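You operate a simulated robot arm through the tools that you are given. There is no shell and no other tool.

Carry out the task below with a simulated robot arm. There is one attempt and no reset: what you move stays moved.

TASK
Clamp the white shell, lay in the shell foam, then seat the grade A cell.
Fine: tabs on the contact block, plus to plus; fold the yellow keeper down last.
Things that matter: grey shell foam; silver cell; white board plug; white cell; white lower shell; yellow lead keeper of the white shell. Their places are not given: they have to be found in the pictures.

Only the result counts: the job must be done as asked and must still hold three seconds after the hand-in. Knocking over, shifting, dropping, spilling or breaking anything else fails it. Flat cloth is picked up by pressing the open fingertips on it (5 to 10 N) and closing them slowly along it; thin cloth reads only 2 to 8 mm in the jaws.

THE ROBOT
A 7-joint arm with a fingered hand, fixed in place. Base frame: the origin is at the foot of the arm, x ahead of it, y to its left, z up; the work surface is at about z = 0.8. Readings come in m, degrees, newtons and seconds.
Its first joint turns from -115.0 to 115.0 degrees. Payload 5 kg.
The TCP is the grasp point between the finger pads, 0.032 m short of the fingertips. In the tool frame z runs along the fingers and y along their closing line. The gripper opens to 0.16 m. The gripper's body begins 0.089 m behind the TCP. The gripper is a hand of 4 fingers: y runs from the thumb to the fingers, the wrist lies at [0, 0, -0.267] in the tool frame, and closing takes about 1.5 s.
Orientation is that of the tool frame in the base frame, as [roll, pitch, yaw] about the fixed x, y, z axes, in that order (R = Rz(yaw) Ry(pitch) Rx(roll)). With the fingers straight down and closing along the base's y, the tool's x points along the base's -x, its y along +y and its z along -z.

THE INTERFACE
- The arm moves only by the tool jog_arm. Its argument "plan" is a list of rows, each an object (a shift or turn left out is 0, a gripper value left out holds the last) with "xyz": the shift along the tool's x, y, z in m, a list of three; "delta_rot": the turn, a rotation vector about the tool's x, y, z in degrees, a list of three. In form: [{"xyz": [tx, ty, tz], "delta_rot": [rx, ry, rz]}, ...]. A call has 1 to 20 rows; each row is the pose to reach, as a shift and turn from the pose commanded when the call began, along the tool's axes at that moment. "jaw" is the opening, from 0 (shut) to 1 (fully open), set as the call begins (left out, the last holds). Each row takes 0.2 s and may step no farther than 0.05 m and 8.6 degrees from the row before; otherwise, or with a gripper value out of range, the whole call is refused. A pose out of reach is approached as far as the arm can. The call stops where the force on the tool passes 90 N (or 10 N more than at its start, if that is more) or the arm is blocked; 0.2 s more then pass. Each finger travels about 0.045 m/s and halts on what it meets, pressing with about 29 N; the grip force reading is that of the motor and also rises with nothing between the fingers. The clock runs only during rows and for 0.2 s after the last one: add rows that repeat a pose to give the fingers time. The reply holds the time, the measured pose of the TCP, the force on the tool along the base axes, the opening and the grip force, in the units named above and with some noise, with the torque about the TCP (base axes, N m) and any sound that the robot's microphone picked up.
- Cameras (640 x 400 px; columns grow to the right, rows downward): "scene" is fixed at [0.0517, -0.6484, 1.3777]; the picture's right is [0.21, -0.98, 0.00], its down [-0.57, -0.12, -0.81] and it looks along [0.80, 0.17, -0.58] (base axes); focal length 342 px, centre (320, 200). "wrist" rides on the gripper at [0.08, -0.004, -0.114] in the tool frame; the picture's right is [0.05, 1.00, 0.00], its down [-0.82, 0.04, -0.58] and it looks along [-0.58, 0.03, 0.82] (tool axes); focal length 265 px, centre (320, 200).
- grab_frame(camera): a new picture of that camera. The clock stands still meanwhile.
- move_column(by): slides the trunk up (or, below 0, down) by that many m; the arm rides with it, the base frame stays. It gives what a move gives, with no picture.
- curl_fingers(finger1, finger2, finger3, thumb_bend): sets how far each is bent, from 0 (flat) to 1 (curled in); at 0.3 the hand is open as for a grip, at 0.7 the pads meet at the TCP. One left out holds its place. A second passes; each finger stops where it meets its share of the squeeze, and holds until it gets a number again. A gripper value or a shape takes the hand back. It gives what a move gives, with no picture; readings hold the bend of each and the force on the fingers (four entries, about 0 where the hand has none), thumb and palm.
- grasp_type(shape): the hand has 4 fingers and takes this shape, open, in about a second: jaw (thumb against the fingers, like two jaws); tri (thumb and two fingers); tip (a fingertip pinch); poke (one finger out to press); point (the index stretched); flat (the hand flat); cup (the hand cupped); fist (a fist). The gripper value then closes the fingers along that shape, each until it touches; the sizes above hold for jaw. It gives what a move gives, with no picture.
- point_at(camera, pixels): for up to 12 pixels [column, row] of the newest picture of that camera ("zoom" is the newest enlarged one), the place [x, y, z] in the base frame of the surface seen there, good to about 0.003 m. The clock stands still meanwhile.
- zoom(camera, box): a new picture of the part [left, top, right, bottom] of that camera's present view, enlarged. The clock stands still meanwhile.
- hand_in(): hands the job in; it is judged then, once.

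Unless the task says otherwise, let go and move clear before handing in.

The tools are called after "Call:" as a command line: name --argument value ..., lists and objects as JSON in quotes. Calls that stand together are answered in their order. jog_arm: Moves the arm, as the interface text tells. Its arguments: {"type":"object","properties":{"plan":{"type":"array","items":{"type":"object","properties":{"xyz":{"type":"array","items":{"type":"number"}},"delta_rot":{"type":"array","items":{"type":"number"}}}}},"jaw":{"type":"number"}},"required":["plan"]} The other tools are called the same way: move_column (by) slides the trunk up or down; grasp_type (shape) gives the hand a shape; curl_fingers (finger1, finger2, finger3, thumb_bend) moves the fingers one by one; grab_frame (camera) takes a picture; point_at (camera, pixels) gives the place of the surface under pixels of a picture; zoom (camera, box) takes an enlarged picture of a part of a camera's view; hand_in () hands the job in.

At the start:

```text
time: 0.0
ee_pos: [0.4769, -0.425, 1.0858]
ee_rot: [180.0, 0.1, -179.9]
ft_force: [-0.1, 1.6, -0.6]
torque: [-0.01, 0.0, 0.01]
grip_width: 0.16
gripper_force: 0.0
shape: jaw
bend: [0.3, 0.3, 0.3, 0.3]
finger forces: [0.1, 0.0, 0.1, 0.0, 0.0, 0.0]
trunk travel left (down, up): [-0.6, 0.39]
```

scene: 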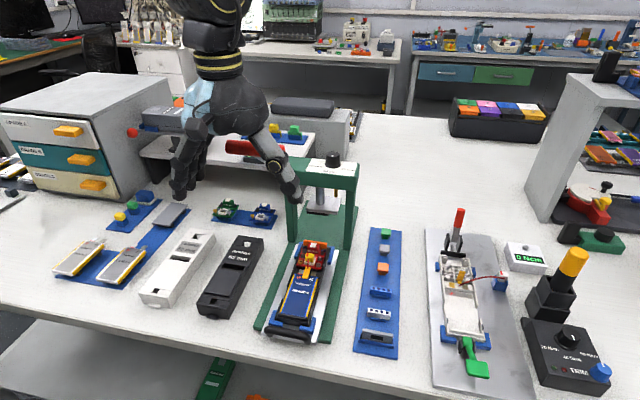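
wrist: 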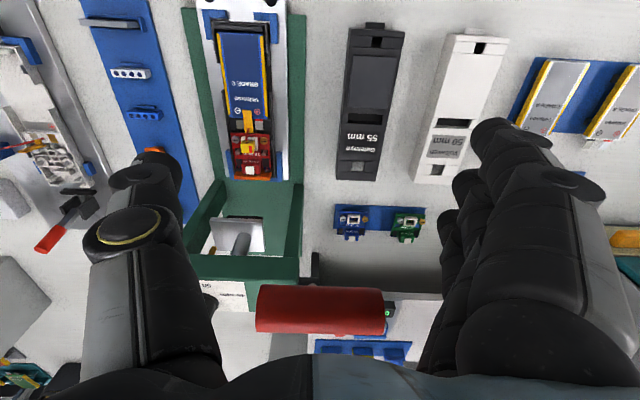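

The scene picture shows a white shell on a grey plate around (460,300) with a red-handled clamp at (457,230), cells at (80,258) and (122,265), and parts on blue mats. I'll zoom into each region to identify things before moving.

Call:
zoom --camera "scene" --box '[400, 200, 560, 400]'

Call:
zoom --camera "scene" --box '[40, 180, 240, 305]'

Call:
zoom --camera "scene" --box '[330, 220, 430, 370]'

Call:
zoom --camera "scene" --box '[500, 220, 640, 400]'

Call:
zoom --camera "scene" --box '[200, 140, 360, 350]'

```text
2.00 times, centred on (480, 300) of scene
```

zoom: 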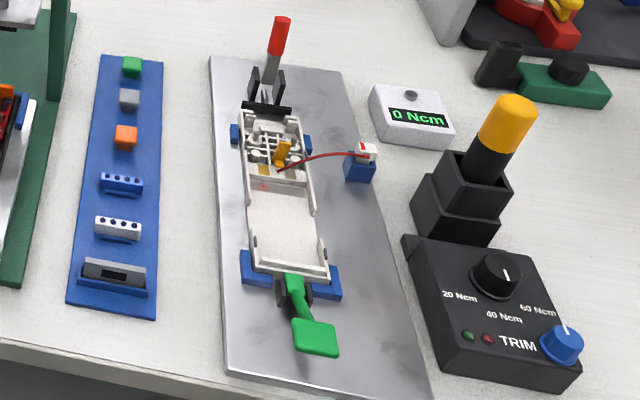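

```text
3.20 times, centred on (140, 242) of scene
```

zoom: 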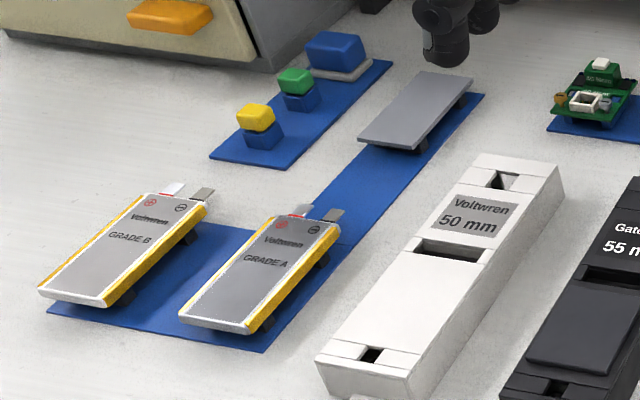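

```text
2.67 times, centred on (380, 295) of scene
```

zoom: 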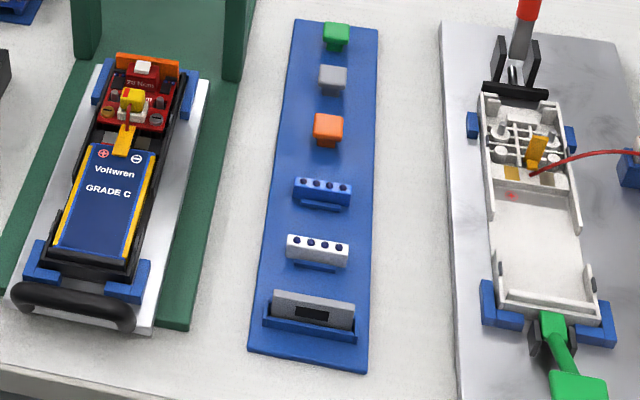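

```text
2.22 times, centred on (570, 310) of scene
```

zoom: 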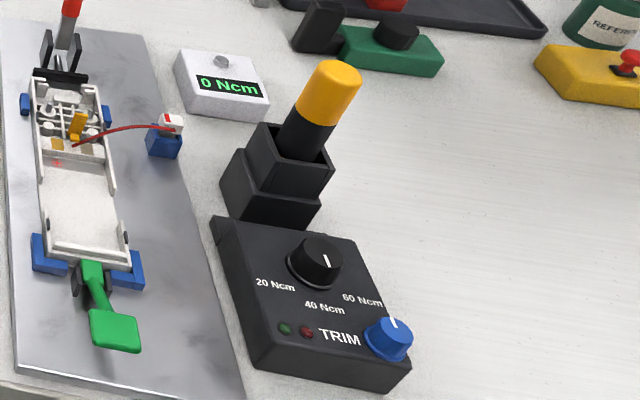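

```text
1.90 times, centred on (280, 245) of scene
```

zoom: 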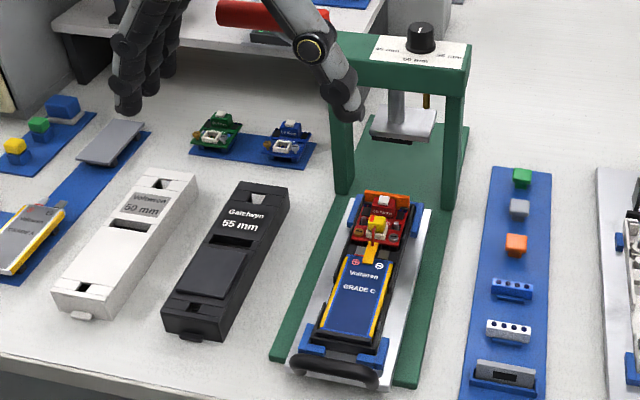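

The white shell sits in blue stops with a red upright lever at its back and a green lever at its front; the foam is the grey slab at (168,215), and the GRADE A cell is the right one at (122,265). I'll zoom closer on the shell, clamps, and cells.

Call:
zoom --camera "scene" --box '[430, 240, 500, 290]'

Call:
zoom --camera "scene" --box '[430, 310, 510, 390]'

Call:
zoom --camera "scene" --box '[430, 200, 500, 260]'

Call:
zoom --camera "scene" --box '[50, 230, 150, 295]'

Call:
zoom --camera "scene" --box '[140, 190, 200, 240]'

```text
8.00 times, centred on (465, 265) of scene
```

zoom: 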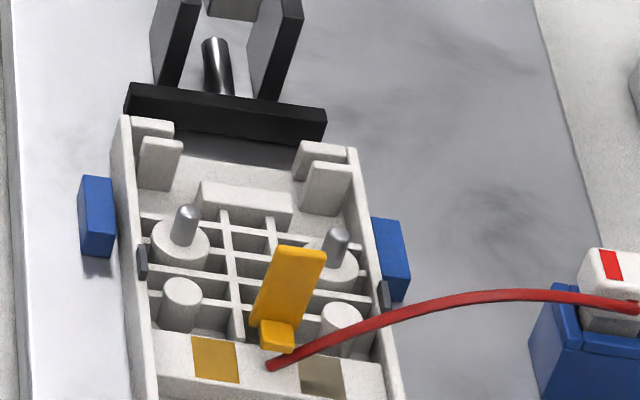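

```text
5.00 times, centred on (470, 350) of scene
```

zoom: 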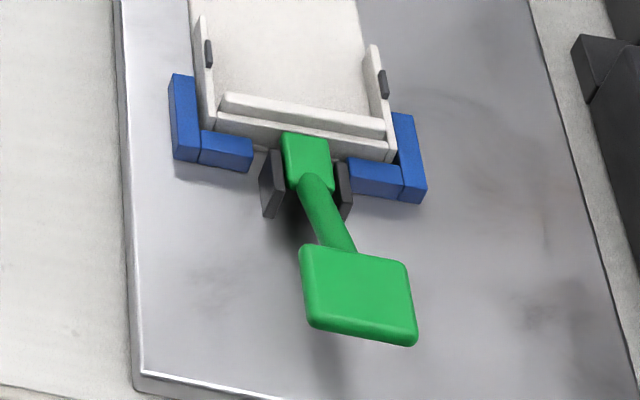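

```text
6.67 times, centred on (465, 230) of scene
```

zoom: 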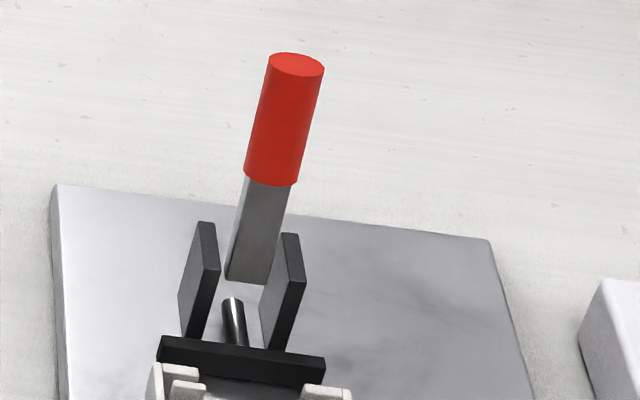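

```text
6.15 times, centred on (100, 262) of scene
```

zoom: 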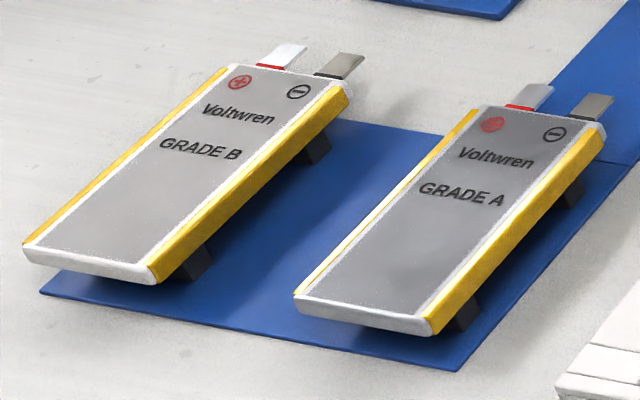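

```text
8.00 times, centred on (170, 215) of scene
```

zoom: 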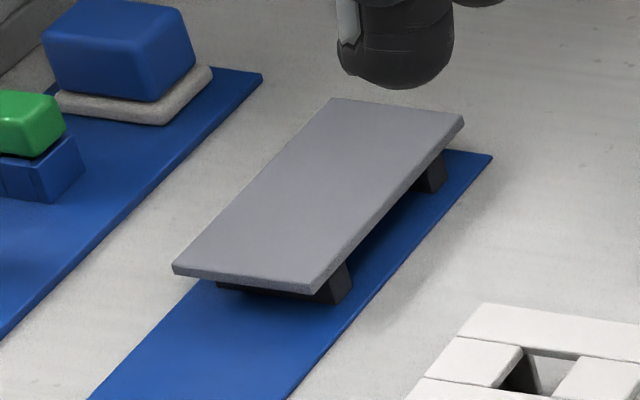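

Gold pad is on the left and a dull grey pad on the right of the contact block, with a red plus seemingly under the gold pad; the yellow keeper stands up. I'll locate everything in base coordinates.

Call:
grab_frame --camera "scene"

Call:
zoom --camera "scene" --box '[430, 240, 500, 290]'

```text
taken
```

scene: 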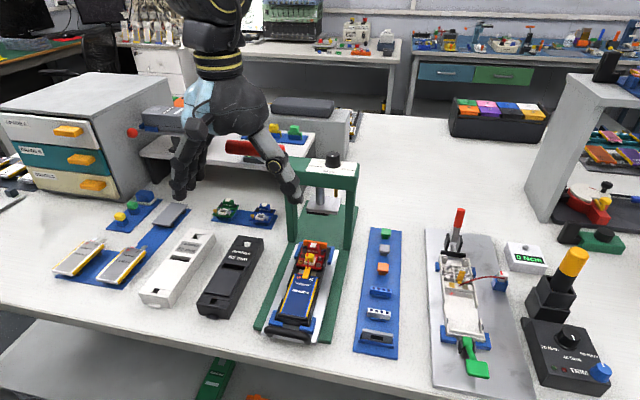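

```text
8.00 times, centred on (465, 265) of scene
```

zoom: 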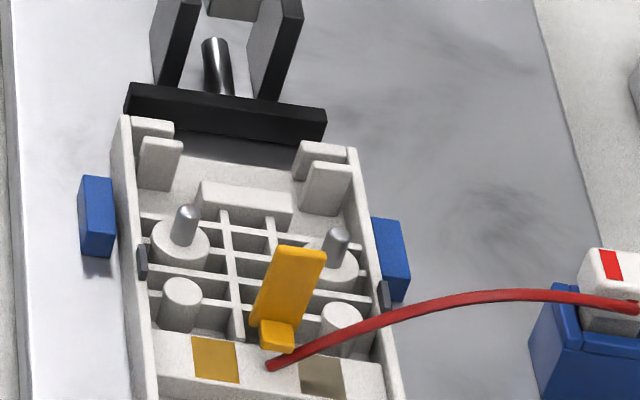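

Call:
point_at --camera "zoom" --pixels '[[225, 120], [225, 95], [225, 165], [120, 125], [350, 155], [215, 360], [322, 378], [290, 275], [278, 330], [100, 210], [395, 260], [610, 285]]'

Call:
point_at --camera "scene" --pixels '[[460, 215], [457, 232], [478, 369], [467, 350], [465, 310], [440, 260], [490, 345], [435, 230], [490, 235], [441, 380], [535, 390], [464, 336]]'

```text
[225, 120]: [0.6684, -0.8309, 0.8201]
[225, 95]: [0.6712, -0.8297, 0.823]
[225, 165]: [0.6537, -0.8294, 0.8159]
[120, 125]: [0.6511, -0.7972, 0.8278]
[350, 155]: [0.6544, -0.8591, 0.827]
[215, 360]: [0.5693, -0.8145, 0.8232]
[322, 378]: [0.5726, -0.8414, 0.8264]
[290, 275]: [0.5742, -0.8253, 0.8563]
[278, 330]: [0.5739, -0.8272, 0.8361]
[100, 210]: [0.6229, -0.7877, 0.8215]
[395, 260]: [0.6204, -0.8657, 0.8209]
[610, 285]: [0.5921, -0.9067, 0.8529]
```

```text
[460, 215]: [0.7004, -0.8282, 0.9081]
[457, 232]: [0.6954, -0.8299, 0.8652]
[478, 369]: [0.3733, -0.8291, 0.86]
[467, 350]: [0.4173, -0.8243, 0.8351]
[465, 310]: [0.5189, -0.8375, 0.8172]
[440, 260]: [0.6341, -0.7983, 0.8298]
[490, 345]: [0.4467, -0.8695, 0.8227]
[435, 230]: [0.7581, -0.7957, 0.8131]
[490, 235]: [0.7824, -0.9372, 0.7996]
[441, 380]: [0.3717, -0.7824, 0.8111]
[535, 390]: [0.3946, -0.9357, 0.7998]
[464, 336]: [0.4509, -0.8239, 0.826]
```

The shell lies along x from 0.45 to 0.655 at y≈-0.83, with a roughly 10 mm gap between the black bar (x≈0.668) and its back end, so the red-lever clamp looks open. I'll check heights of things on the path before moving over for a closer wrist view.

Call:
point_at --camera "scene" --pixels '[[333, 158], [325, 172], [384, 232], [376, 337], [310, 250], [300, 290], [525, 255], [572, 258], [555, 280], [565, 345], [290, 200], [345, 240]]'

Call:
point_at --camera "wrist" --pixels '[[240, 100], [250, 160], [320, 310], [370, 100], [460, 100], [550, 90], [610, 110], [60, 230], [130, 80], [240, 270], [350, 220], [405, 225]]'

```text
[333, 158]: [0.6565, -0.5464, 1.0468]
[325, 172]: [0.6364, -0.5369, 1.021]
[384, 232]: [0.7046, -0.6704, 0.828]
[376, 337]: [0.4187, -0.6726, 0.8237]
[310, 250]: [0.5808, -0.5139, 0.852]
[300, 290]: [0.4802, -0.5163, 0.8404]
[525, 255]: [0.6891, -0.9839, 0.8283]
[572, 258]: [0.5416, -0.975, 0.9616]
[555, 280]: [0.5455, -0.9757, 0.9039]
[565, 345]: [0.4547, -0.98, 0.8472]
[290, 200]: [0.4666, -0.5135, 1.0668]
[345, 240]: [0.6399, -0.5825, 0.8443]
```

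```text
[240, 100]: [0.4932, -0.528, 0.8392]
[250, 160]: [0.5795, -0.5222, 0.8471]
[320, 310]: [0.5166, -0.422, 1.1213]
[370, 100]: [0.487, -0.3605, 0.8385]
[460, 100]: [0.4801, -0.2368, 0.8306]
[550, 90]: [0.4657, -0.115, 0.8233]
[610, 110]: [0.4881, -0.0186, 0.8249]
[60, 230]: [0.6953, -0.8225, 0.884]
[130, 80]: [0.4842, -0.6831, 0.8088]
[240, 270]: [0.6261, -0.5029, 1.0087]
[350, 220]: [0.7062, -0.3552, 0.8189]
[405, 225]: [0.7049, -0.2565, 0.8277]
```

The wrist image shows a red cylinder at (320,310) that reads as z≈1.12, very near the hand; I need to see what it is before moving.

Call:
zoom --camera "scene" --box '[160, 100, 340, 215]'

Call:
zoom --camera "wrist" --box '[200, 240, 440, 390]'

Call:
point_at --camera "scene" --pixels '[[240, 147], [232, 147], [250, 148], [268, 165], [190, 180], [294, 131], [270, 130]]'

Call:
point_at --camera "wrist" --pixels '[[270, 310], [320, 295], [370, 310], [390, 310], [355, 350], [320, 340], [230, 300]]'

```text
3.48 times, centred on (250, 158) of scene
```

zoom: 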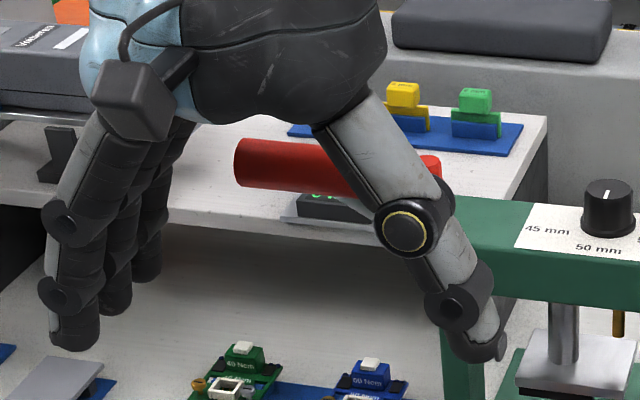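

```text
2.67 times, centred on (320, 315) of wrist
```

zoom: 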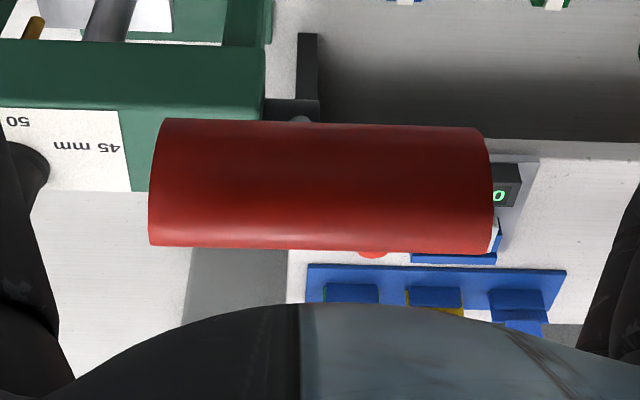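

```text
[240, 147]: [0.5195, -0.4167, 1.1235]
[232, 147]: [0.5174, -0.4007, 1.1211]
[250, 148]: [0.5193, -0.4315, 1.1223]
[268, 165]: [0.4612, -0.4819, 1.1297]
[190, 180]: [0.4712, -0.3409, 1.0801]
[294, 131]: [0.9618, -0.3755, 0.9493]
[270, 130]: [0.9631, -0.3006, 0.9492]
```

```text
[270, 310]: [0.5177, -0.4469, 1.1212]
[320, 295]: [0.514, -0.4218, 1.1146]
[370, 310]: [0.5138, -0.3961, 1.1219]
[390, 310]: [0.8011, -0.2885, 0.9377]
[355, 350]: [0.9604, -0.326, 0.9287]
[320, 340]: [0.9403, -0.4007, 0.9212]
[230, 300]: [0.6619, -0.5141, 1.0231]
```

The red cylinder sits at about (0.53,-0.42,1.12), just beyond the fingers. I'll back off in -x first and look again to see whether it is a fixed thing.

Call:
jog_arm --plan '[{"xyz": [0.03, 0, 0]}, {"xyz": [0.06, 0, 0]}, {"xyz": [0.06, 0, 0]}]'

Call:
grab_frame --camera "wrist"

Call:
grab_frame --camera "scene"

```text
time: 0.8
ee_pos: [0.4172, -0.4228, 1.083]
ee_rot: [180.0, 0.0, -179.9]
ft_force: [0.8, 0.7, -0.5]
torque: [0.0, 0.03, 0.02]
grip_width: 0.16
gripper_force: 0.0
shape: jaw
bend: [0.3, 0.3, 0.3, 0.3]
finger forces: [0.0, 0.0, 0.0, 0.0, 0.0, 0.1]
trunk travel left (down, up): [-0.6, 0.39]
```

```text
taken
```

wrist: 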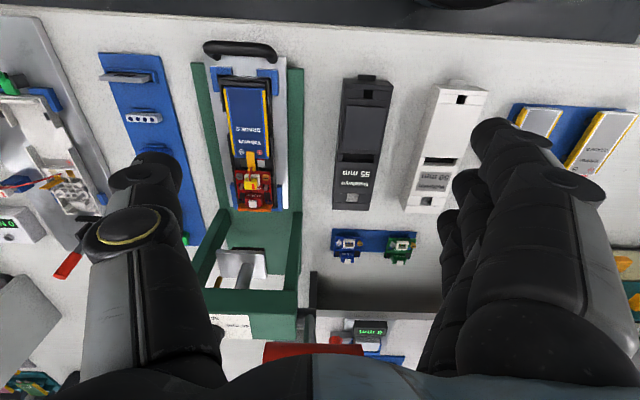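

```text
taken
```

scene: 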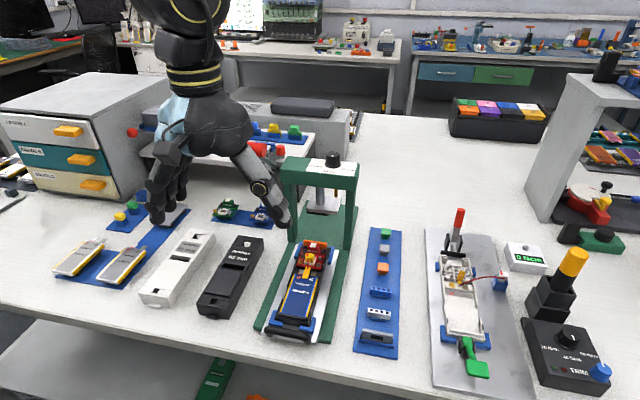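

The red cylinder stayed put, so it is a fixed handle to avoid. I'll travel in -y at x≈0.42, raised a bit, to look down at the white-shell fixture.

Call:
jog_arm --plan '[{"xyz": [0, 0, -0.03]}, {"xyz": [0, -0.045, -0.05]}, {"xyz": [0, -0.09, -0.05]}, {"xyz": [0, -0.135, -0.05]}, {"xyz": [0, -0.18, -0.05]}, {"xyz": [0, -0.225, -0.05]}, {"xyz": [0, -0.27, -0.05]}, {"xyz": [0, -0.315, -0.05]}, {"xyz": [0, -0.36, -0.05]}, {"xyz": [0, -0.39, -0.05]}, {"xyz": [0, -0.39, -0.05]}]'

Call:
grab_frame --camera "wrist"

Call:
grab_frame --camera "scene"

```text
time: 3.2
ee_pos: [0.4183, -0.8144, 1.1382]
ee_rot: [-180.0, 0.0, -179.9]
ft_force: [-0.3, -0.6, 0.6]
torque: [-0.01, -0.02, -0.01]
grip_width: 0.1598
gripper_force: 0.0
shape: jaw
bend: [0.3, 0.3, 0.3, 0.3]
finger forces: [0.1, 0.0, 0.1, 0.0, 0.1, 0.0]
trunk travel left (down, up): [-0.6, 0.39]
```

```text
taken
```

wrist: 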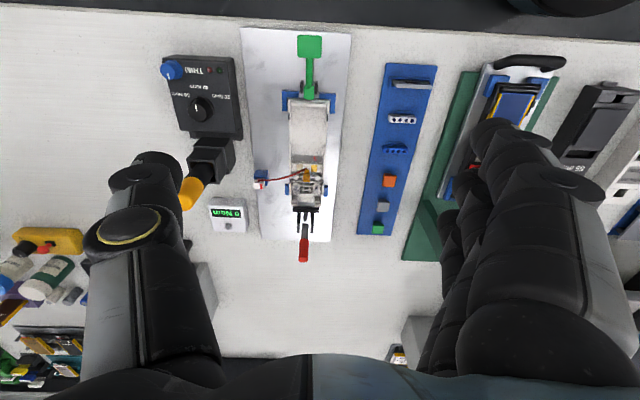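

```text
taken
```

scene: 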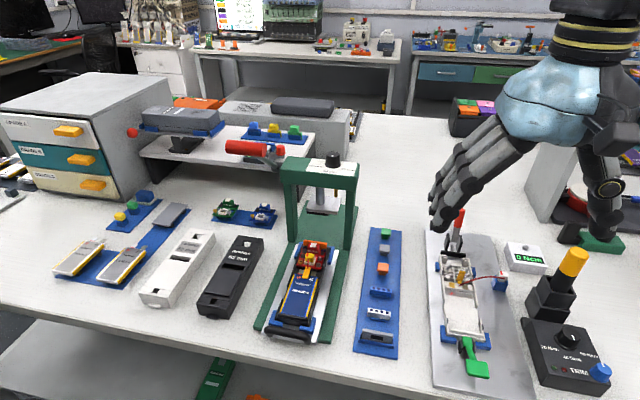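

Call:
zoom --camera "wrist" --box '[235, 130, 365, 270]'

Call:
zoom --camera "wrist" --box '[265, 30, 355, 120]'

Call:
zoom --camera "wrist" --box '[270, 140, 330, 210]'

Call:
zoom --camera "wrist" --box '[280, 195, 330, 265]'

```text
2.86 times, centred on (300, 200) of wrist
```

zoom: 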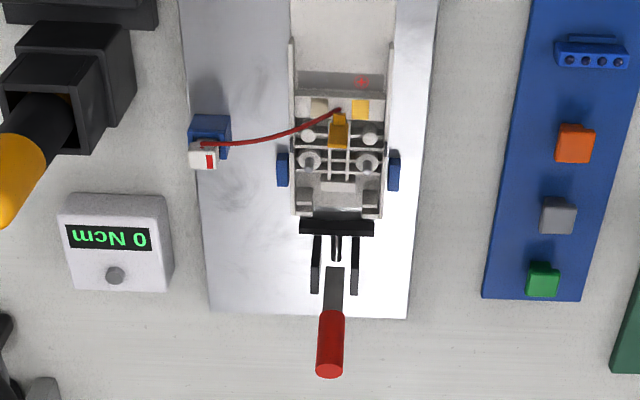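

```text
4.44 times, centred on (310, 75) of wrist
```

zoom: 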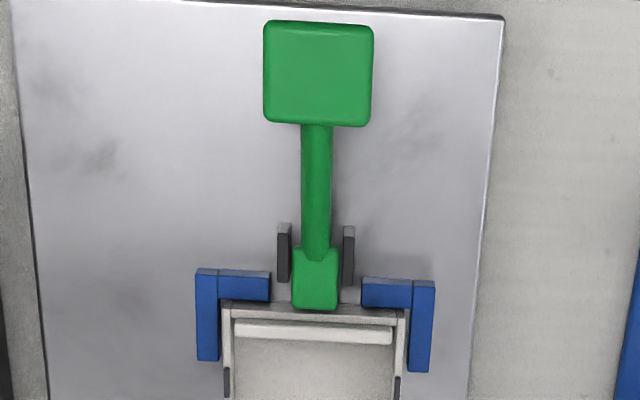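

```text
5.71 times, centred on (300, 175) of wrist
```

zoom: 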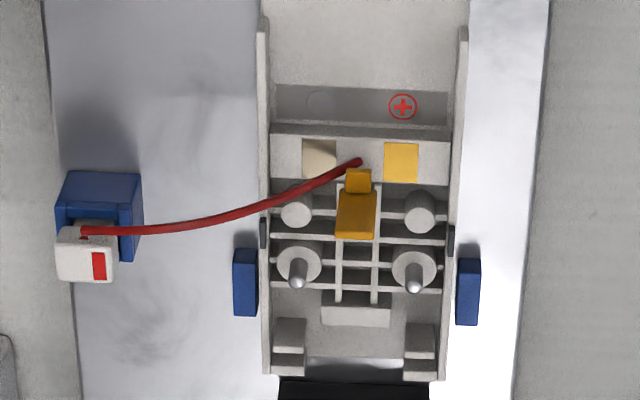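

```text
5.71 times, centred on (305, 230) of wrist
```

zoom: 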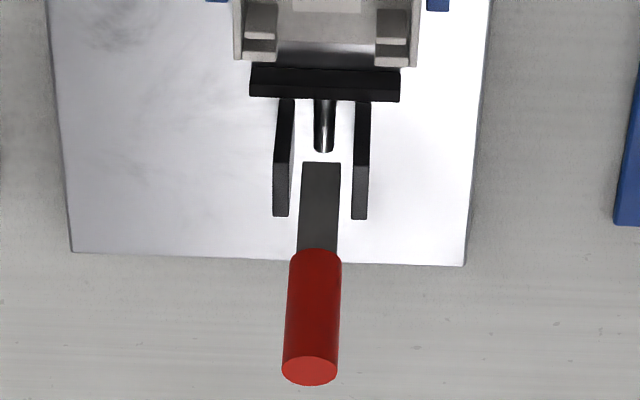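

The bar-to-shell gap is visible and the plus mark is on the +y side by the gold pad. I'll measure the lever, cheeks, rod and green lever in detail.

Call:
point_at --camera "zoom" --pixels '[[325, 75], [325, 92], [325, 105], [323, 148], [318, 170], [318, 240], [316, 255], [312, 320], [310, 370], [280, 205], [360, 205], [285, 110]]'

Call:
zoom --camera "wrist" --box '[270, 140, 330, 210]'

Call:
point_at --camera "zoom" --pixels '[[402, 105], [400, 163], [320, 158], [358, 160], [359, 180], [355, 215], [300, 185], [240, 210], [90, 255], [260, 230], [447, 320], [360, 20]]'

```text
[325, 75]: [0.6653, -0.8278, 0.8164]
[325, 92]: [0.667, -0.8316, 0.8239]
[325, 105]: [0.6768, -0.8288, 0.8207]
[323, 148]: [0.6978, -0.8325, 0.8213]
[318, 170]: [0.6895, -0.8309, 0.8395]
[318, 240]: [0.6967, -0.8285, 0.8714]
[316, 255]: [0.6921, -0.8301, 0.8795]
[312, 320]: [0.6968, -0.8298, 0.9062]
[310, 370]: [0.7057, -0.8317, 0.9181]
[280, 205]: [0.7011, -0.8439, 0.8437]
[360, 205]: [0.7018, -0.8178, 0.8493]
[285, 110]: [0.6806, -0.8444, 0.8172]
```

```text
5.71 times, centred on (300, 175) of wrist
```

zoom: 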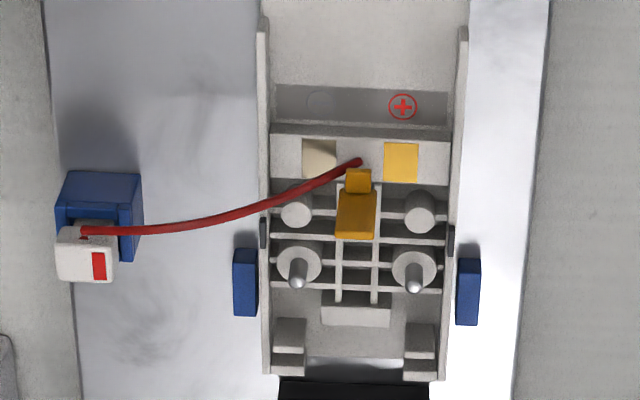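

```text
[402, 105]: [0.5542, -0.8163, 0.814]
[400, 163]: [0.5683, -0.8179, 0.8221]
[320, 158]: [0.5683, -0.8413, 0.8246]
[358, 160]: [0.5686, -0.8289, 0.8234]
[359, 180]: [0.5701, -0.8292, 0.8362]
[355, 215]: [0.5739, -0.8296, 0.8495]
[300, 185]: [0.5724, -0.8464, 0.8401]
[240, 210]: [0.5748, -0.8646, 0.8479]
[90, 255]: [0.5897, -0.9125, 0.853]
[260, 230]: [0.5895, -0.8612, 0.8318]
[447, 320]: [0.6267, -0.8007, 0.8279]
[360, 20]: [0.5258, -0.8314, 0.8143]
```

The lever pivots near (0.69,-0.83,0.83) and leans about 10° toward +x with its red top at z≈0.92. I'll check the finished reference unit (grade C) in the scene for how the keeper lies when folded.

Call:
zoom --camera "scene" --box '[270, 230, 350, 290]'

Call:
point_at --camera "zoom" --pixels '[[320, 180], [340, 100], [325, 135], [300, 230], [355, 250], [300, 330], [330, 60]]'

Call:
zoom --camera "scene" --box '[430, 195, 490, 255]'

```text
6.67 times, centred on (310, 260) of scene
```

zoom: 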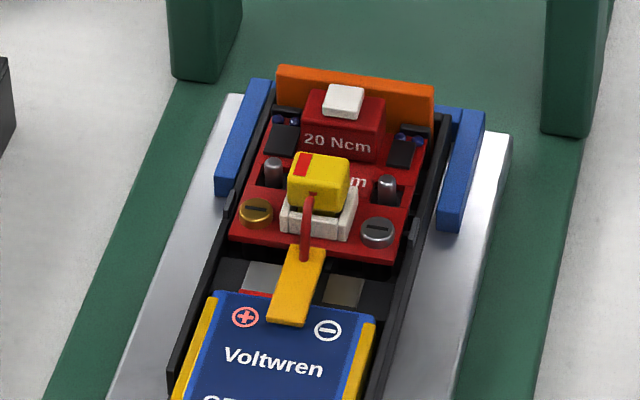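

```text
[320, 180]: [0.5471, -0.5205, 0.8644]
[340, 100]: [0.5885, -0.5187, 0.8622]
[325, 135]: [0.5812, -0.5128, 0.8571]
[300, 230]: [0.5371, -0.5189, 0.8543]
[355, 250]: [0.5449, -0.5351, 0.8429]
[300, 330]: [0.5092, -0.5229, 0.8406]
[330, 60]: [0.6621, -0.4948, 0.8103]
```

```text
6.67 times, centred on (460, 225) of scene
```

zoom: 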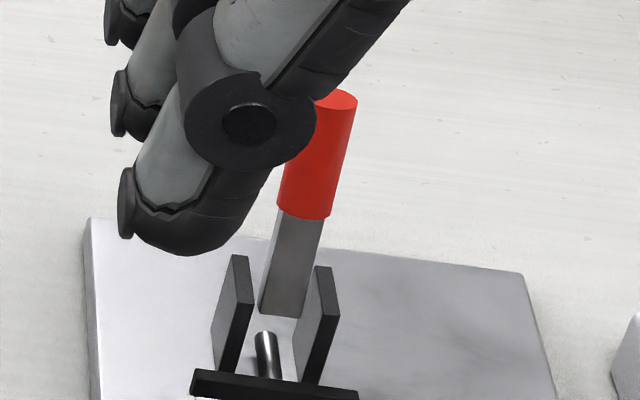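

The reference unit shows the keeper folded toward -x over the cell's end between the two tabs. Now I'll tilt the hand about 56° forward in place to reach the far lever, narrowing the jaw, and look again.

Call:
jog_arm --plan '[{"delta_rot": [0, -8, 0]}, {"delta_rot": [0, -16, 0]}, {"delta_rot": [0, -24, 0]}, {"delta_rot": [0, -32, 0]}, {"delta_rot": [0, -40, 0]}, {"delta_rot": [0, -48, 0]}, {"delta_rot": [0, -56, 0]}, {"delta_rot": [0, -56, 0]}, {"delta_rot": [0, -56, 0]}]' --jaw 0.45

Call:
grab_frame --camera "wrist"

Call:
grab_frame --camera "scene"

```text
time: 5.4
ee_pos: [0.4592, -0.7981, 1.1542]
ee_rot: [-177.1, 55.3, -174.6]
ft_force: [1.4, 0.5, -0.4]
torque: [-0.02, -0.03, -0.01]
grip_width: 0.0728
gripper_force: 0.1
shape: jaw
bend: [0.73, 0.73, 0.73, 0.7]
finger forces: [0.0, 0.1, 0.0, 0.0, 0.0, 0.1]
trunk travel left (down, up): [-0.6, 0.39]
stopped in row 9: the arm was blocked; the commanded pose is now the measured one
```

```text
taken
```

wrist: 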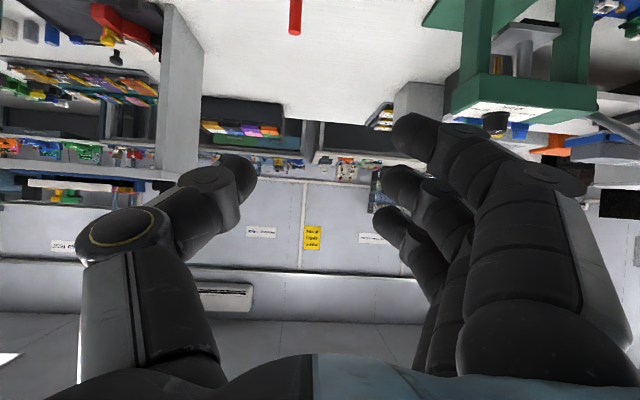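

```text
taken
```

scene: 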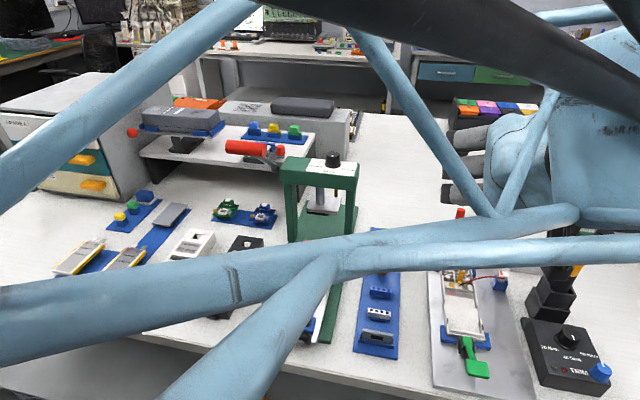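

The tilt was reached but the arm got blocked near a limit at this short reach, ending at (0.459,-0.798,1.154) with small twist. I'll advance along the fingers toward the lever, which should relax the arm, while correcting the twist.

Call:
jog_arm --plan '[{"xyz": [0.0015, -0.007, 0.035], "delta_rot": [0.3, 0, 0.6]}, {"xyz": [0.003, -0.014, 0.07], "delta_rot": [0.6, 0, 1.2]}, {"xyz": [0.0045, -0.021, 0.105], "delta_rot": [0.9, 0, 1.8]}, {"xyz": [0.006, -0.029, 0.14], "delta_rot": [1.2, 0, 2.4]}, {"xyz": [0.0073, -0.0363, 0.174], "delta_rot": [1.5, 0, 3.1]}, {"xyz": [0.0073, -0.0363, 0.174], "delta_rot": [1.5, 0, 3.1]}]'

Call:
grab_frame --camera "wrist"

Call:
grab_frame --camera "scene"

```text
time: 6.8
ee_pos: [0.5895, -0.8347, 1.0479]
ee_rot: [179.3, 55.5, 178.8]
ft_force: [0.8, -0.5, 0.5]
torque: [0.01, -0.01, 0.01]
grip_width: 0.0727
gripper_force: 0.0
shape: jaw
bend: [0.73, 0.73, 0.73, 0.7]
finger forces: [0.0, 0.0, 0.0, 0.0, 0.0, 0.0]
trunk travel left (down, up): [-0.6, 0.39]
```

```text
taken
```

wrist: 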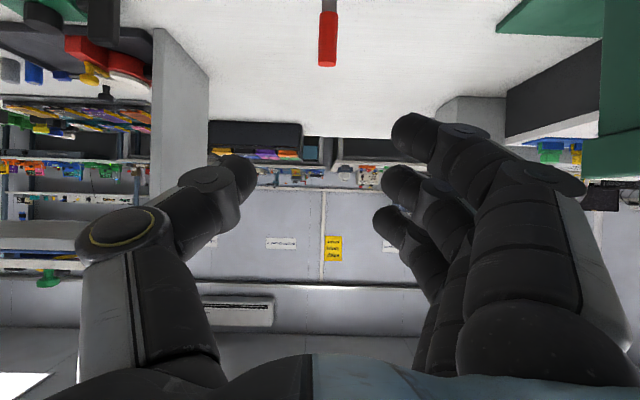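

```text
taken
```

scene: 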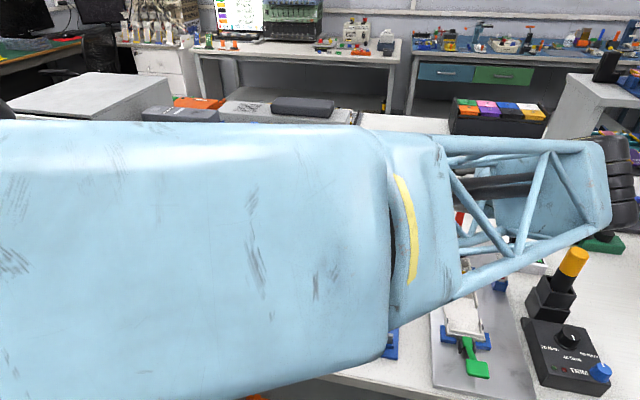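

Hand is at (0.590,-0.835,1.048) tilted 55°, and the red handle is seen at (327,40). I'll descend part-way to (0.655,-0.83,0.93) and look.

Call:
jog_arm --plan '[{"xyz": [0.015, 0.001, 0.03]}, {"xyz": [0.03, 0.002, 0.06]}, {"xyz": [0.045, 0.0035, 0.09]}, {"xyz": [0.06, 0.0046, 0.121]}, {"xyz": [0.06, 0.0046, 0.121]}]'

Call:
grab_frame --camera "wrist"

Call:
grab_frame --camera "scene"

```text
time: 8.0
ee_pos: [0.6579, -0.8304, 0.928]
ee_rot: [179.3, 55.5, 178.8]
ft_force: [0.3, 0.6, 0.4]
torque: [-0.01, -0.02, 0.0]
grip_width: 0.0727
gripper_force: 0.2
shape: jaw
bend: [0.73, 0.73, 0.73, 0.7]
finger forces: [0.1, 0.0, 0.0, 0.0, 0.1, 0.0]
trunk travel left (down, up): [-0.6, 0.39]
```

```text
taken
```

wrist: 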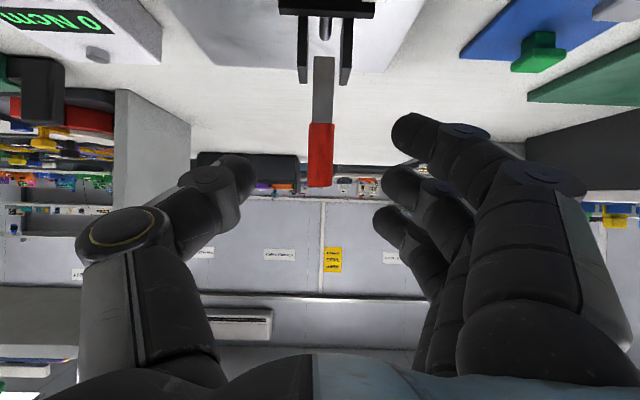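

```text
taken
```

scene: 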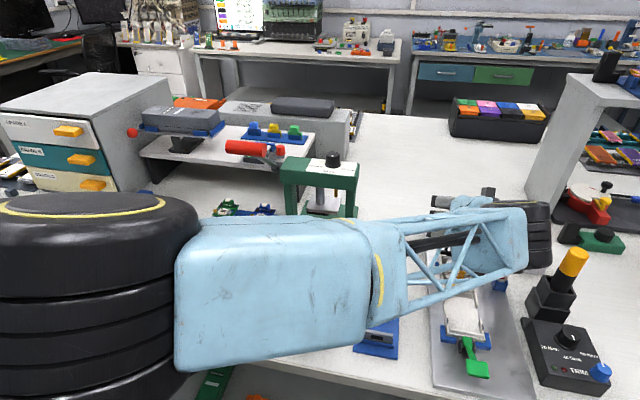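

The wrist view now shows the clamp nearly level, with the red handle at (320,150) between thumb and fingers. I'll measure the handle along its length.

Call:
zoom --camera "wrist" --box '[260, 0, 390, 200]'

Call:
point_at --camera "wrist" --pixels '[[320, 180], [320, 155], [321, 130], [322, 110], [324, 80], [324, 60], [326, 35], [325, 15], [325, 8], [302, 70], [346, 70], [285, 8]]'

```text
2.00 times, centred on (325, 100) of wrist
```

zoom: 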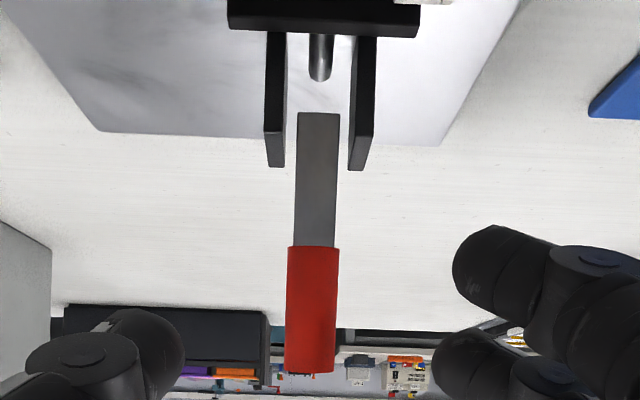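

```text
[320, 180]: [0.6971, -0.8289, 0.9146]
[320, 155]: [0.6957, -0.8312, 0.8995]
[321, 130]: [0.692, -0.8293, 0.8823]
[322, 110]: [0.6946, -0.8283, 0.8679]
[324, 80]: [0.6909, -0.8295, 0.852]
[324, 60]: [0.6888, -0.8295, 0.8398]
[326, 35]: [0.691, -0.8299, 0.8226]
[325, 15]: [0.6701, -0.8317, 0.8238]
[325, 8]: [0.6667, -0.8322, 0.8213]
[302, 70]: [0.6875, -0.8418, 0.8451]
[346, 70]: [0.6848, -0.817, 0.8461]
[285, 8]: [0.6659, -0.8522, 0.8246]
```

The handle axis is at about (0.7045,-0.830) at z=0.90, diameter ≈17 mm. I'll move the grasp point onto it and close gently around it.

Call:
jog_arm --plan '[{"xyz": [-0.001, 0.0003, 0.018]}, {"xyz": [-0.002, 0.0005, 0.036]}, {"xyz": [-0.003, 0.0007, 0.0538]}, {"xyz": [-0.003, 0.0007, 0.0538]}]'

Call:
grab_frame --camera "wrist"

```text
time: 9.0
ee_pos: [0.7029, -0.8285, 0.902]
ee_rot: [179.2, 55.5, 178.8]
ft_force: [-0.4, -0.3, 0.9]
torque: [0.03, 0.02, 0.0]
grip_width: 0.0727
gripper_force: 0.1
shape: jaw
bend: [0.73, 0.73, 0.73, 0.7]
finger forces: [0.0, 0.0, 0.0, 0.0, 0.0, 0.0]
trunk travel left (down, up): [-0.6, 0.39]
```

```text
taken
```

wrist: 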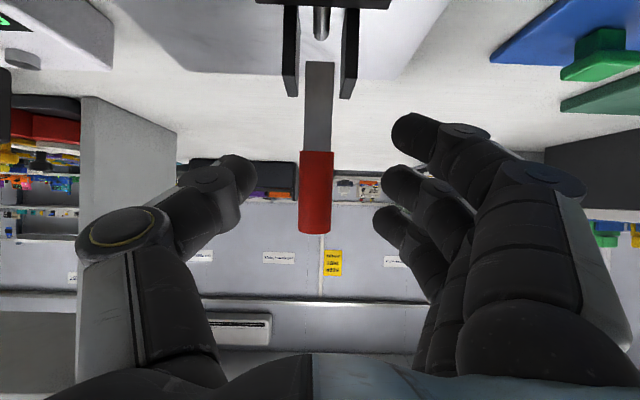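

The handle at (315,190) is between thumb and fingers. Closing on it now.

Call:
jog_arm --plan '[{"xyz": [0, 0, 0]}, {"xyz": [0, 0, 0]}, {"xyz": [0, 0, 0]}, {"xyz": [0, 0, 0]}, {"xyz": [0, 0, 0]}]' --jaw 0.0

Call:
grab_frame --camera "wrist"

```text
time: 10.2
ee_pos: [0.7035, -0.8279, 0.9019]
ee_rot: [179.2, 55.6, 178.8]
ft_force: [4.7, -3.6, -1.0]
torque: [0.2, -0.03, 0.02]
grip_width: 0.0
gripper_force: 21.0
shape: jaw
bend: [0.7, 0.64, 0.67, 0.71]
finger forces: [6.6, 0.0, 0.0, 0.1, 17.4, 0.1]
trunk travel left (down, up): [-0.6, 0.39]
```

```text
taken
```

wrist: 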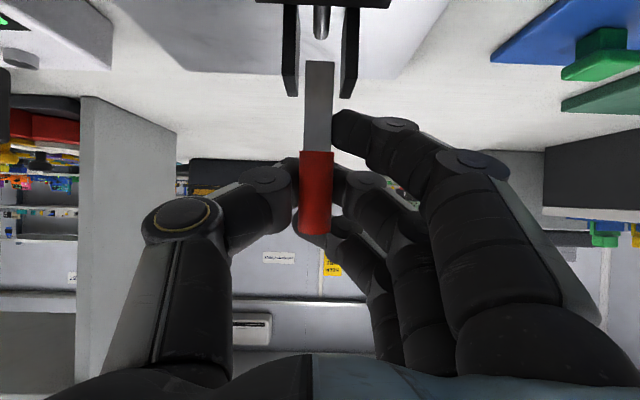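

The thumb (17 N) and finger 1 (6.6 N) hold the handle. I'll test a 6 mm pull toward -x and read the force to find which way the lever moves.

Call:
jog_arm --plan '[{"xyz": [0.0011, 0, -0.0016]}, {"xyz": [0.0023, 0, -0.0033]}, {"xyz": [0.0034, 0, -0.0049]}, {"xyz": [0.0034, 0, -0.0049]}]'

Call:
grab_frame --camera "wrist"

```text
time: 11.2
ee_pos: [0.7, -0.8263, 0.9034]
ee_rot: [179.1, 55.6, 178.9]
ft_force: [53.1, -15.3, 8.3]
torque: [0.06, -0.59, 0.18]
grip_width: 0.0
gripper_force: 29.4
shape: jaw
bend: [0.7, 0.62, 0.68, 0.7]
finger forces: [6.9, 15.1, 3.0, 0.0, 36.7, 0.0]
trunk travel left (down, up): [-0.6, 0.39]
```

```text
taken
```

wrist: 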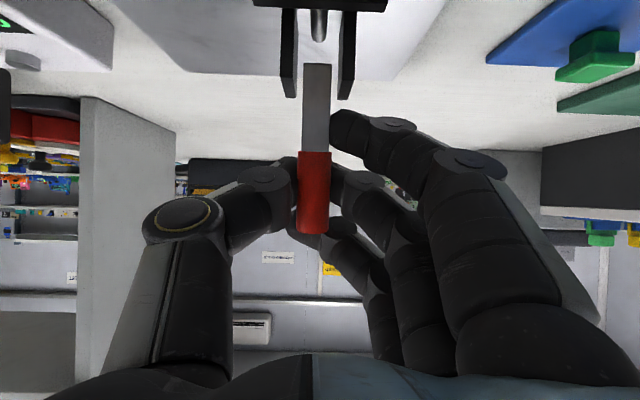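

Pulling toward -x met 53 N with almost no motion, so that side is a stop. I'll go back and test a small push toward +x.

Call:
jog_arm --plan '[{"xyz": [-0.0011, 0, 0.0016]}, {"xyz": [-0.0023, 0, 0.0033]}, {"xyz": [-0.0034, 0, 0.0049]}, {"xyz": [-0.0034, 0, 0.0049]}]'

Call:
jog_arm --plan '[{"xyz": [-0.0017, 0, 0.0025]}, {"xyz": [-0.0034, 0, 0.0049]}, {"xyz": [-0.0034, 0, 0.0049]}]'

Call:
grab_frame --camera "wrist"

```text
time: 12.2
ee_pos: [0.702, -0.8269, 0.9019]
ee_rot: [179.3, 55.4, 178.9]
ft_force: [31.5, -1.4, 14.6]
torque: [0.22, -0.41, 0.11]
grip_width: 0.0
gripper_force: 29.0
shape: jaw
bend: [0.7, 0.62, 0.68, 0.7]
finger forces: [10.5, 12.8, 1.7, 0.0, 30.0, 0.0]
trunk travel left (down, up): [-0.6, 0.39]
```

```text
time: 13.0
ee_pos: [0.7051, -0.8292, 0.9015]
ee_rot: [179.4, 55.5, 178.8]
ft_force: [-1.7, -3.0, 7.2]
torque: [0.31, 0.12, -0.07]
grip_width: 0.0
gripper_force: 29.9
shape: jaw
bend: [0.71, 0.64, 0.69, 0.72]
finger forces: [10.1, 0.1, 0.2, 0.0, 22.6, 0.1]
trunk travel left (down, up): [-0.6, 0.39]
```

```text
taken
```

wrist: 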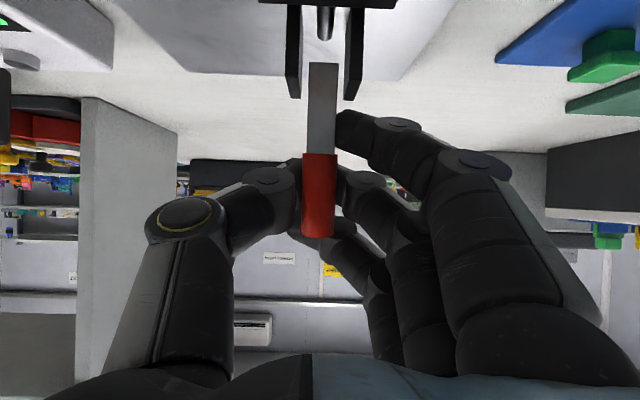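

Force dropped to about zero. I'll push another 10 mm in +x along the arc and watch the force.

Call:
jog_arm --plan '[{"xyz": [-0.001, 0, 0.0023]}, {"xyz": [-0.002, 0, 0.0047]}, {"xyz": [-0.003, 0, 0.007]}, {"xyz": [-0.004, 0, 0.0094]}, {"xyz": [-0.004, 0, 0.0094]}]'

Call:
grab_frame --camera "wrist"

```text
time: 14.2
ee_pos: [0.719, -0.83, 0.8993]
ee_rot: [179.2, 55.6, 178.8]
ft_force: [0.4, 3.0, 0.6]
torque: [0.08, -0.06, -0.05]
grip_width: 0.0003
gripper_force: 29.2
shape: jaw
bend: [0.72, 0.64, 0.69, 0.71]
finger forces: [2.6, 0.0, 0.0, 0.0, 0.0, 0.0]
trunk travel left (down, up): [-0.6, 0.39]
```

```text
taken
```

wrist: 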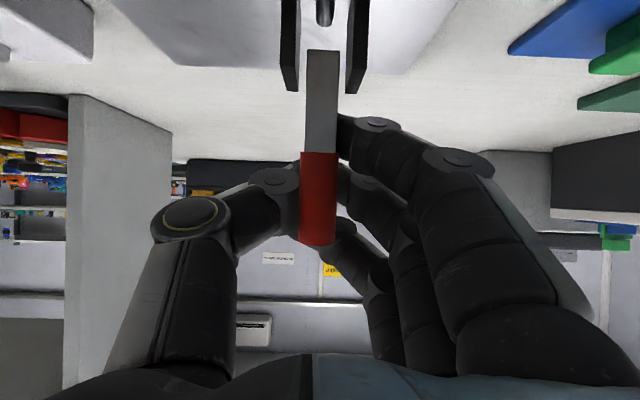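

Finger forces fell to near zero after moving to x=0.719, so I may have slipped past the handle. Measuring the handle's place now.

Call:
point_at --camera "wrist" --pixels '[[318, 235], [318, 200], [319, 165], [321, 130], [322, 90], [322, 60], [324, 12]]'

Call:
zoom --camera "wrist" --box '[220, 0, 420, 260]'

```text
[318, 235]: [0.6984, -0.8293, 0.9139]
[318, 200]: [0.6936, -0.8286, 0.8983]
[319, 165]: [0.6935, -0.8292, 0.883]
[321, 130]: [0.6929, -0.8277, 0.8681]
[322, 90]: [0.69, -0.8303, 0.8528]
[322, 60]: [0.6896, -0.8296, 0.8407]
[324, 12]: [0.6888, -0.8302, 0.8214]
```

```text
1.54 times, centred on (320, 130) of wrist
```

zoom: 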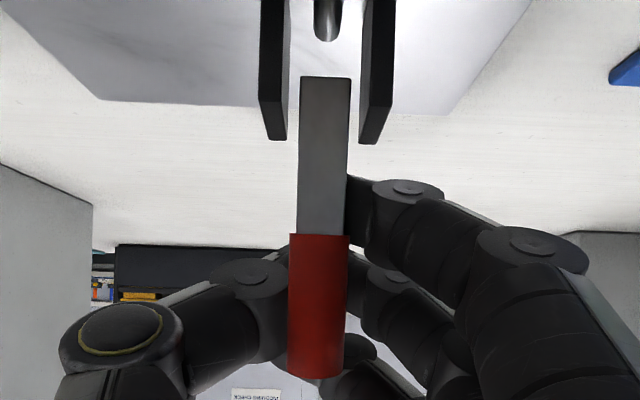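

The lever itself hasn't moved: my fingers slipped past it, so the +x test was only as strong as the grip friction. I'll open, retreat, and prepare a solid push from the -x side with closed fingers turned 90° so the finger row spans the handle.

Call:
jog_arm --plan '[{"xyz": [0, 0, 0]}, {"xyz": [0, 0, 0]}, {"xyz": [0, 0, 0]}, {"xyz": [0, 0, 0]}, {"xyz": [0, 0, 0]}]' --jaw 0.5

Call:
jog_arm --plan '[{"xyz": [0, 0, -0.03]}, {"xyz": [0, 0, -0.06]}, {"xyz": [0, 0, -0.09]}, {"xyz": [0, 0, -0.12]}, {"xyz": [0, 0, -0.12]}]'

Call:
grab_frame --camera "wrist"

```text
time: 15.4
ee_pos: [0.718, -0.83, 0.9007]
ee_rot: [179.2, 55.6, 178.8]
ft_force: [-0.7, -0.6, 0.6]
torque: [0.01, 0.01, 0.02]
grip_width: 0.0798
gripper_force: 0.1
shape: jaw
bend: [0.72, 0.72, 0.72, 0.7]
finger forces: [0.1, 0.1, 0.0, 0.0, 0.0, 0.0]
trunk travel left (down, up): [-0.6, 0.39]
```

```text
time: 16.6
ee_pos: [0.6194, -0.8278, 0.9667]
ee_rot: [179.2, 55.5, 178.8]
ft_force: [-0.8, -0.2, 1.2]
torque: [-0.01, 0.0, -0.02]
grip_width: 0.0793
gripper_force: 0.0
shape: jaw
bend: [0.72, 0.72, 0.72, 0.7]
finger forces: [0.0, 0.0, 0.1, 0.1, 0.1, 0.0]
trunk travel left (down, up): [-0.6, 0.39]
```

```text
taken
```

wrist: 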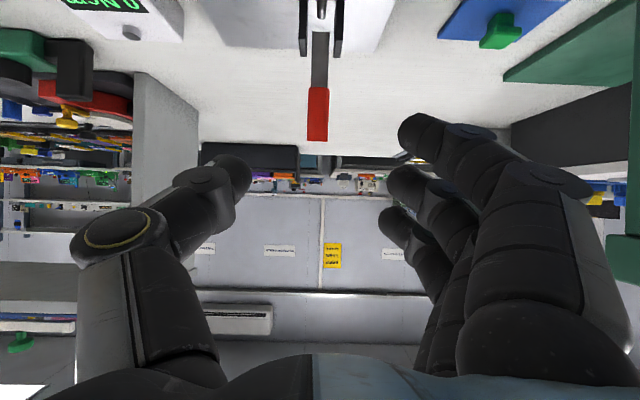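

The lever is unmoved. I'll rotate the closed hand +90° about its finger axis, here in the clear.

Call:
jog_arm --plan '[{"delta_rot": [0, 0, 8.5]}, {"delta_rot": [0, 0, 17]}, {"delta_rot": [0, 0, 25.5]}, {"delta_rot": [0, 0, 34]}, {"delta_rot": [0, 0, 42.5]}, {"delta_rot": [0, 0, 51]}, {"delta_rot": [0, 0, 59.5]}, {"delta_rot": [0, 0, 68]}, {"delta_rot": [0, 0, 76.5]}, {"delta_rot": [0, 0, 85]}, {"delta_rot": [0, 0, 90]}, {"delta_rot": [0, 0, 90]}]' --jaw 0.0

Call:
grab_frame --camera "wrist"

Call:
grab_frame --camera "scene"

```text
time: 19.2
ee_pos: [0.6198, -0.8284, 0.9674]
ee_rot: [124.5, -0.5, 89.4]
ft_force: [-0.2, -0.2, -0.8]
torque: [0.01, 0.01, 0.01]
grip_width: 0.0
gripper_force: 28.7
shape: jaw
bend: [0.69, 0.63, 0.69, 0.66]
finger forces: [0.1, 0.0, 0.0, 0.0, 0.1, 0.0]
trunk travel left (down, up): [-0.6, 0.39]
```

```text
taken
```

wrist: 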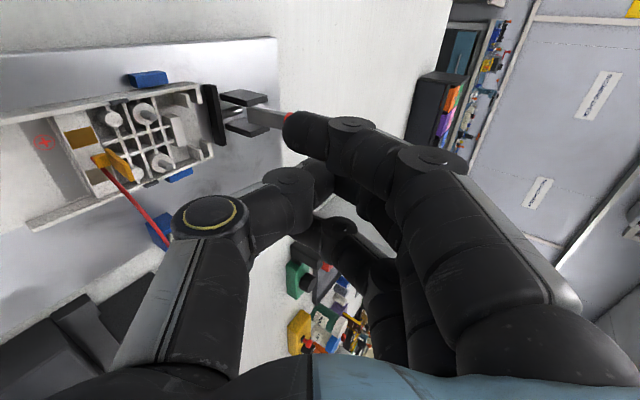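

```text
taken
```

scene: 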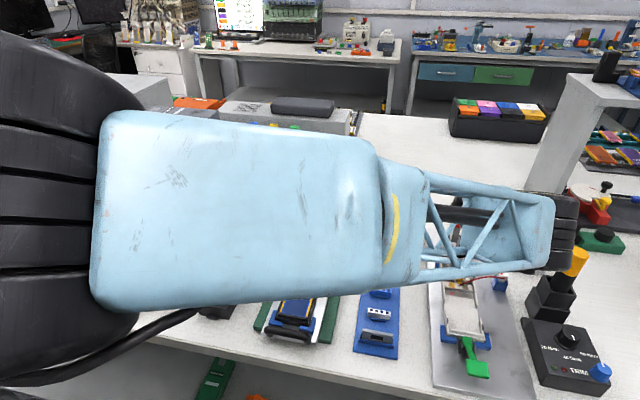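

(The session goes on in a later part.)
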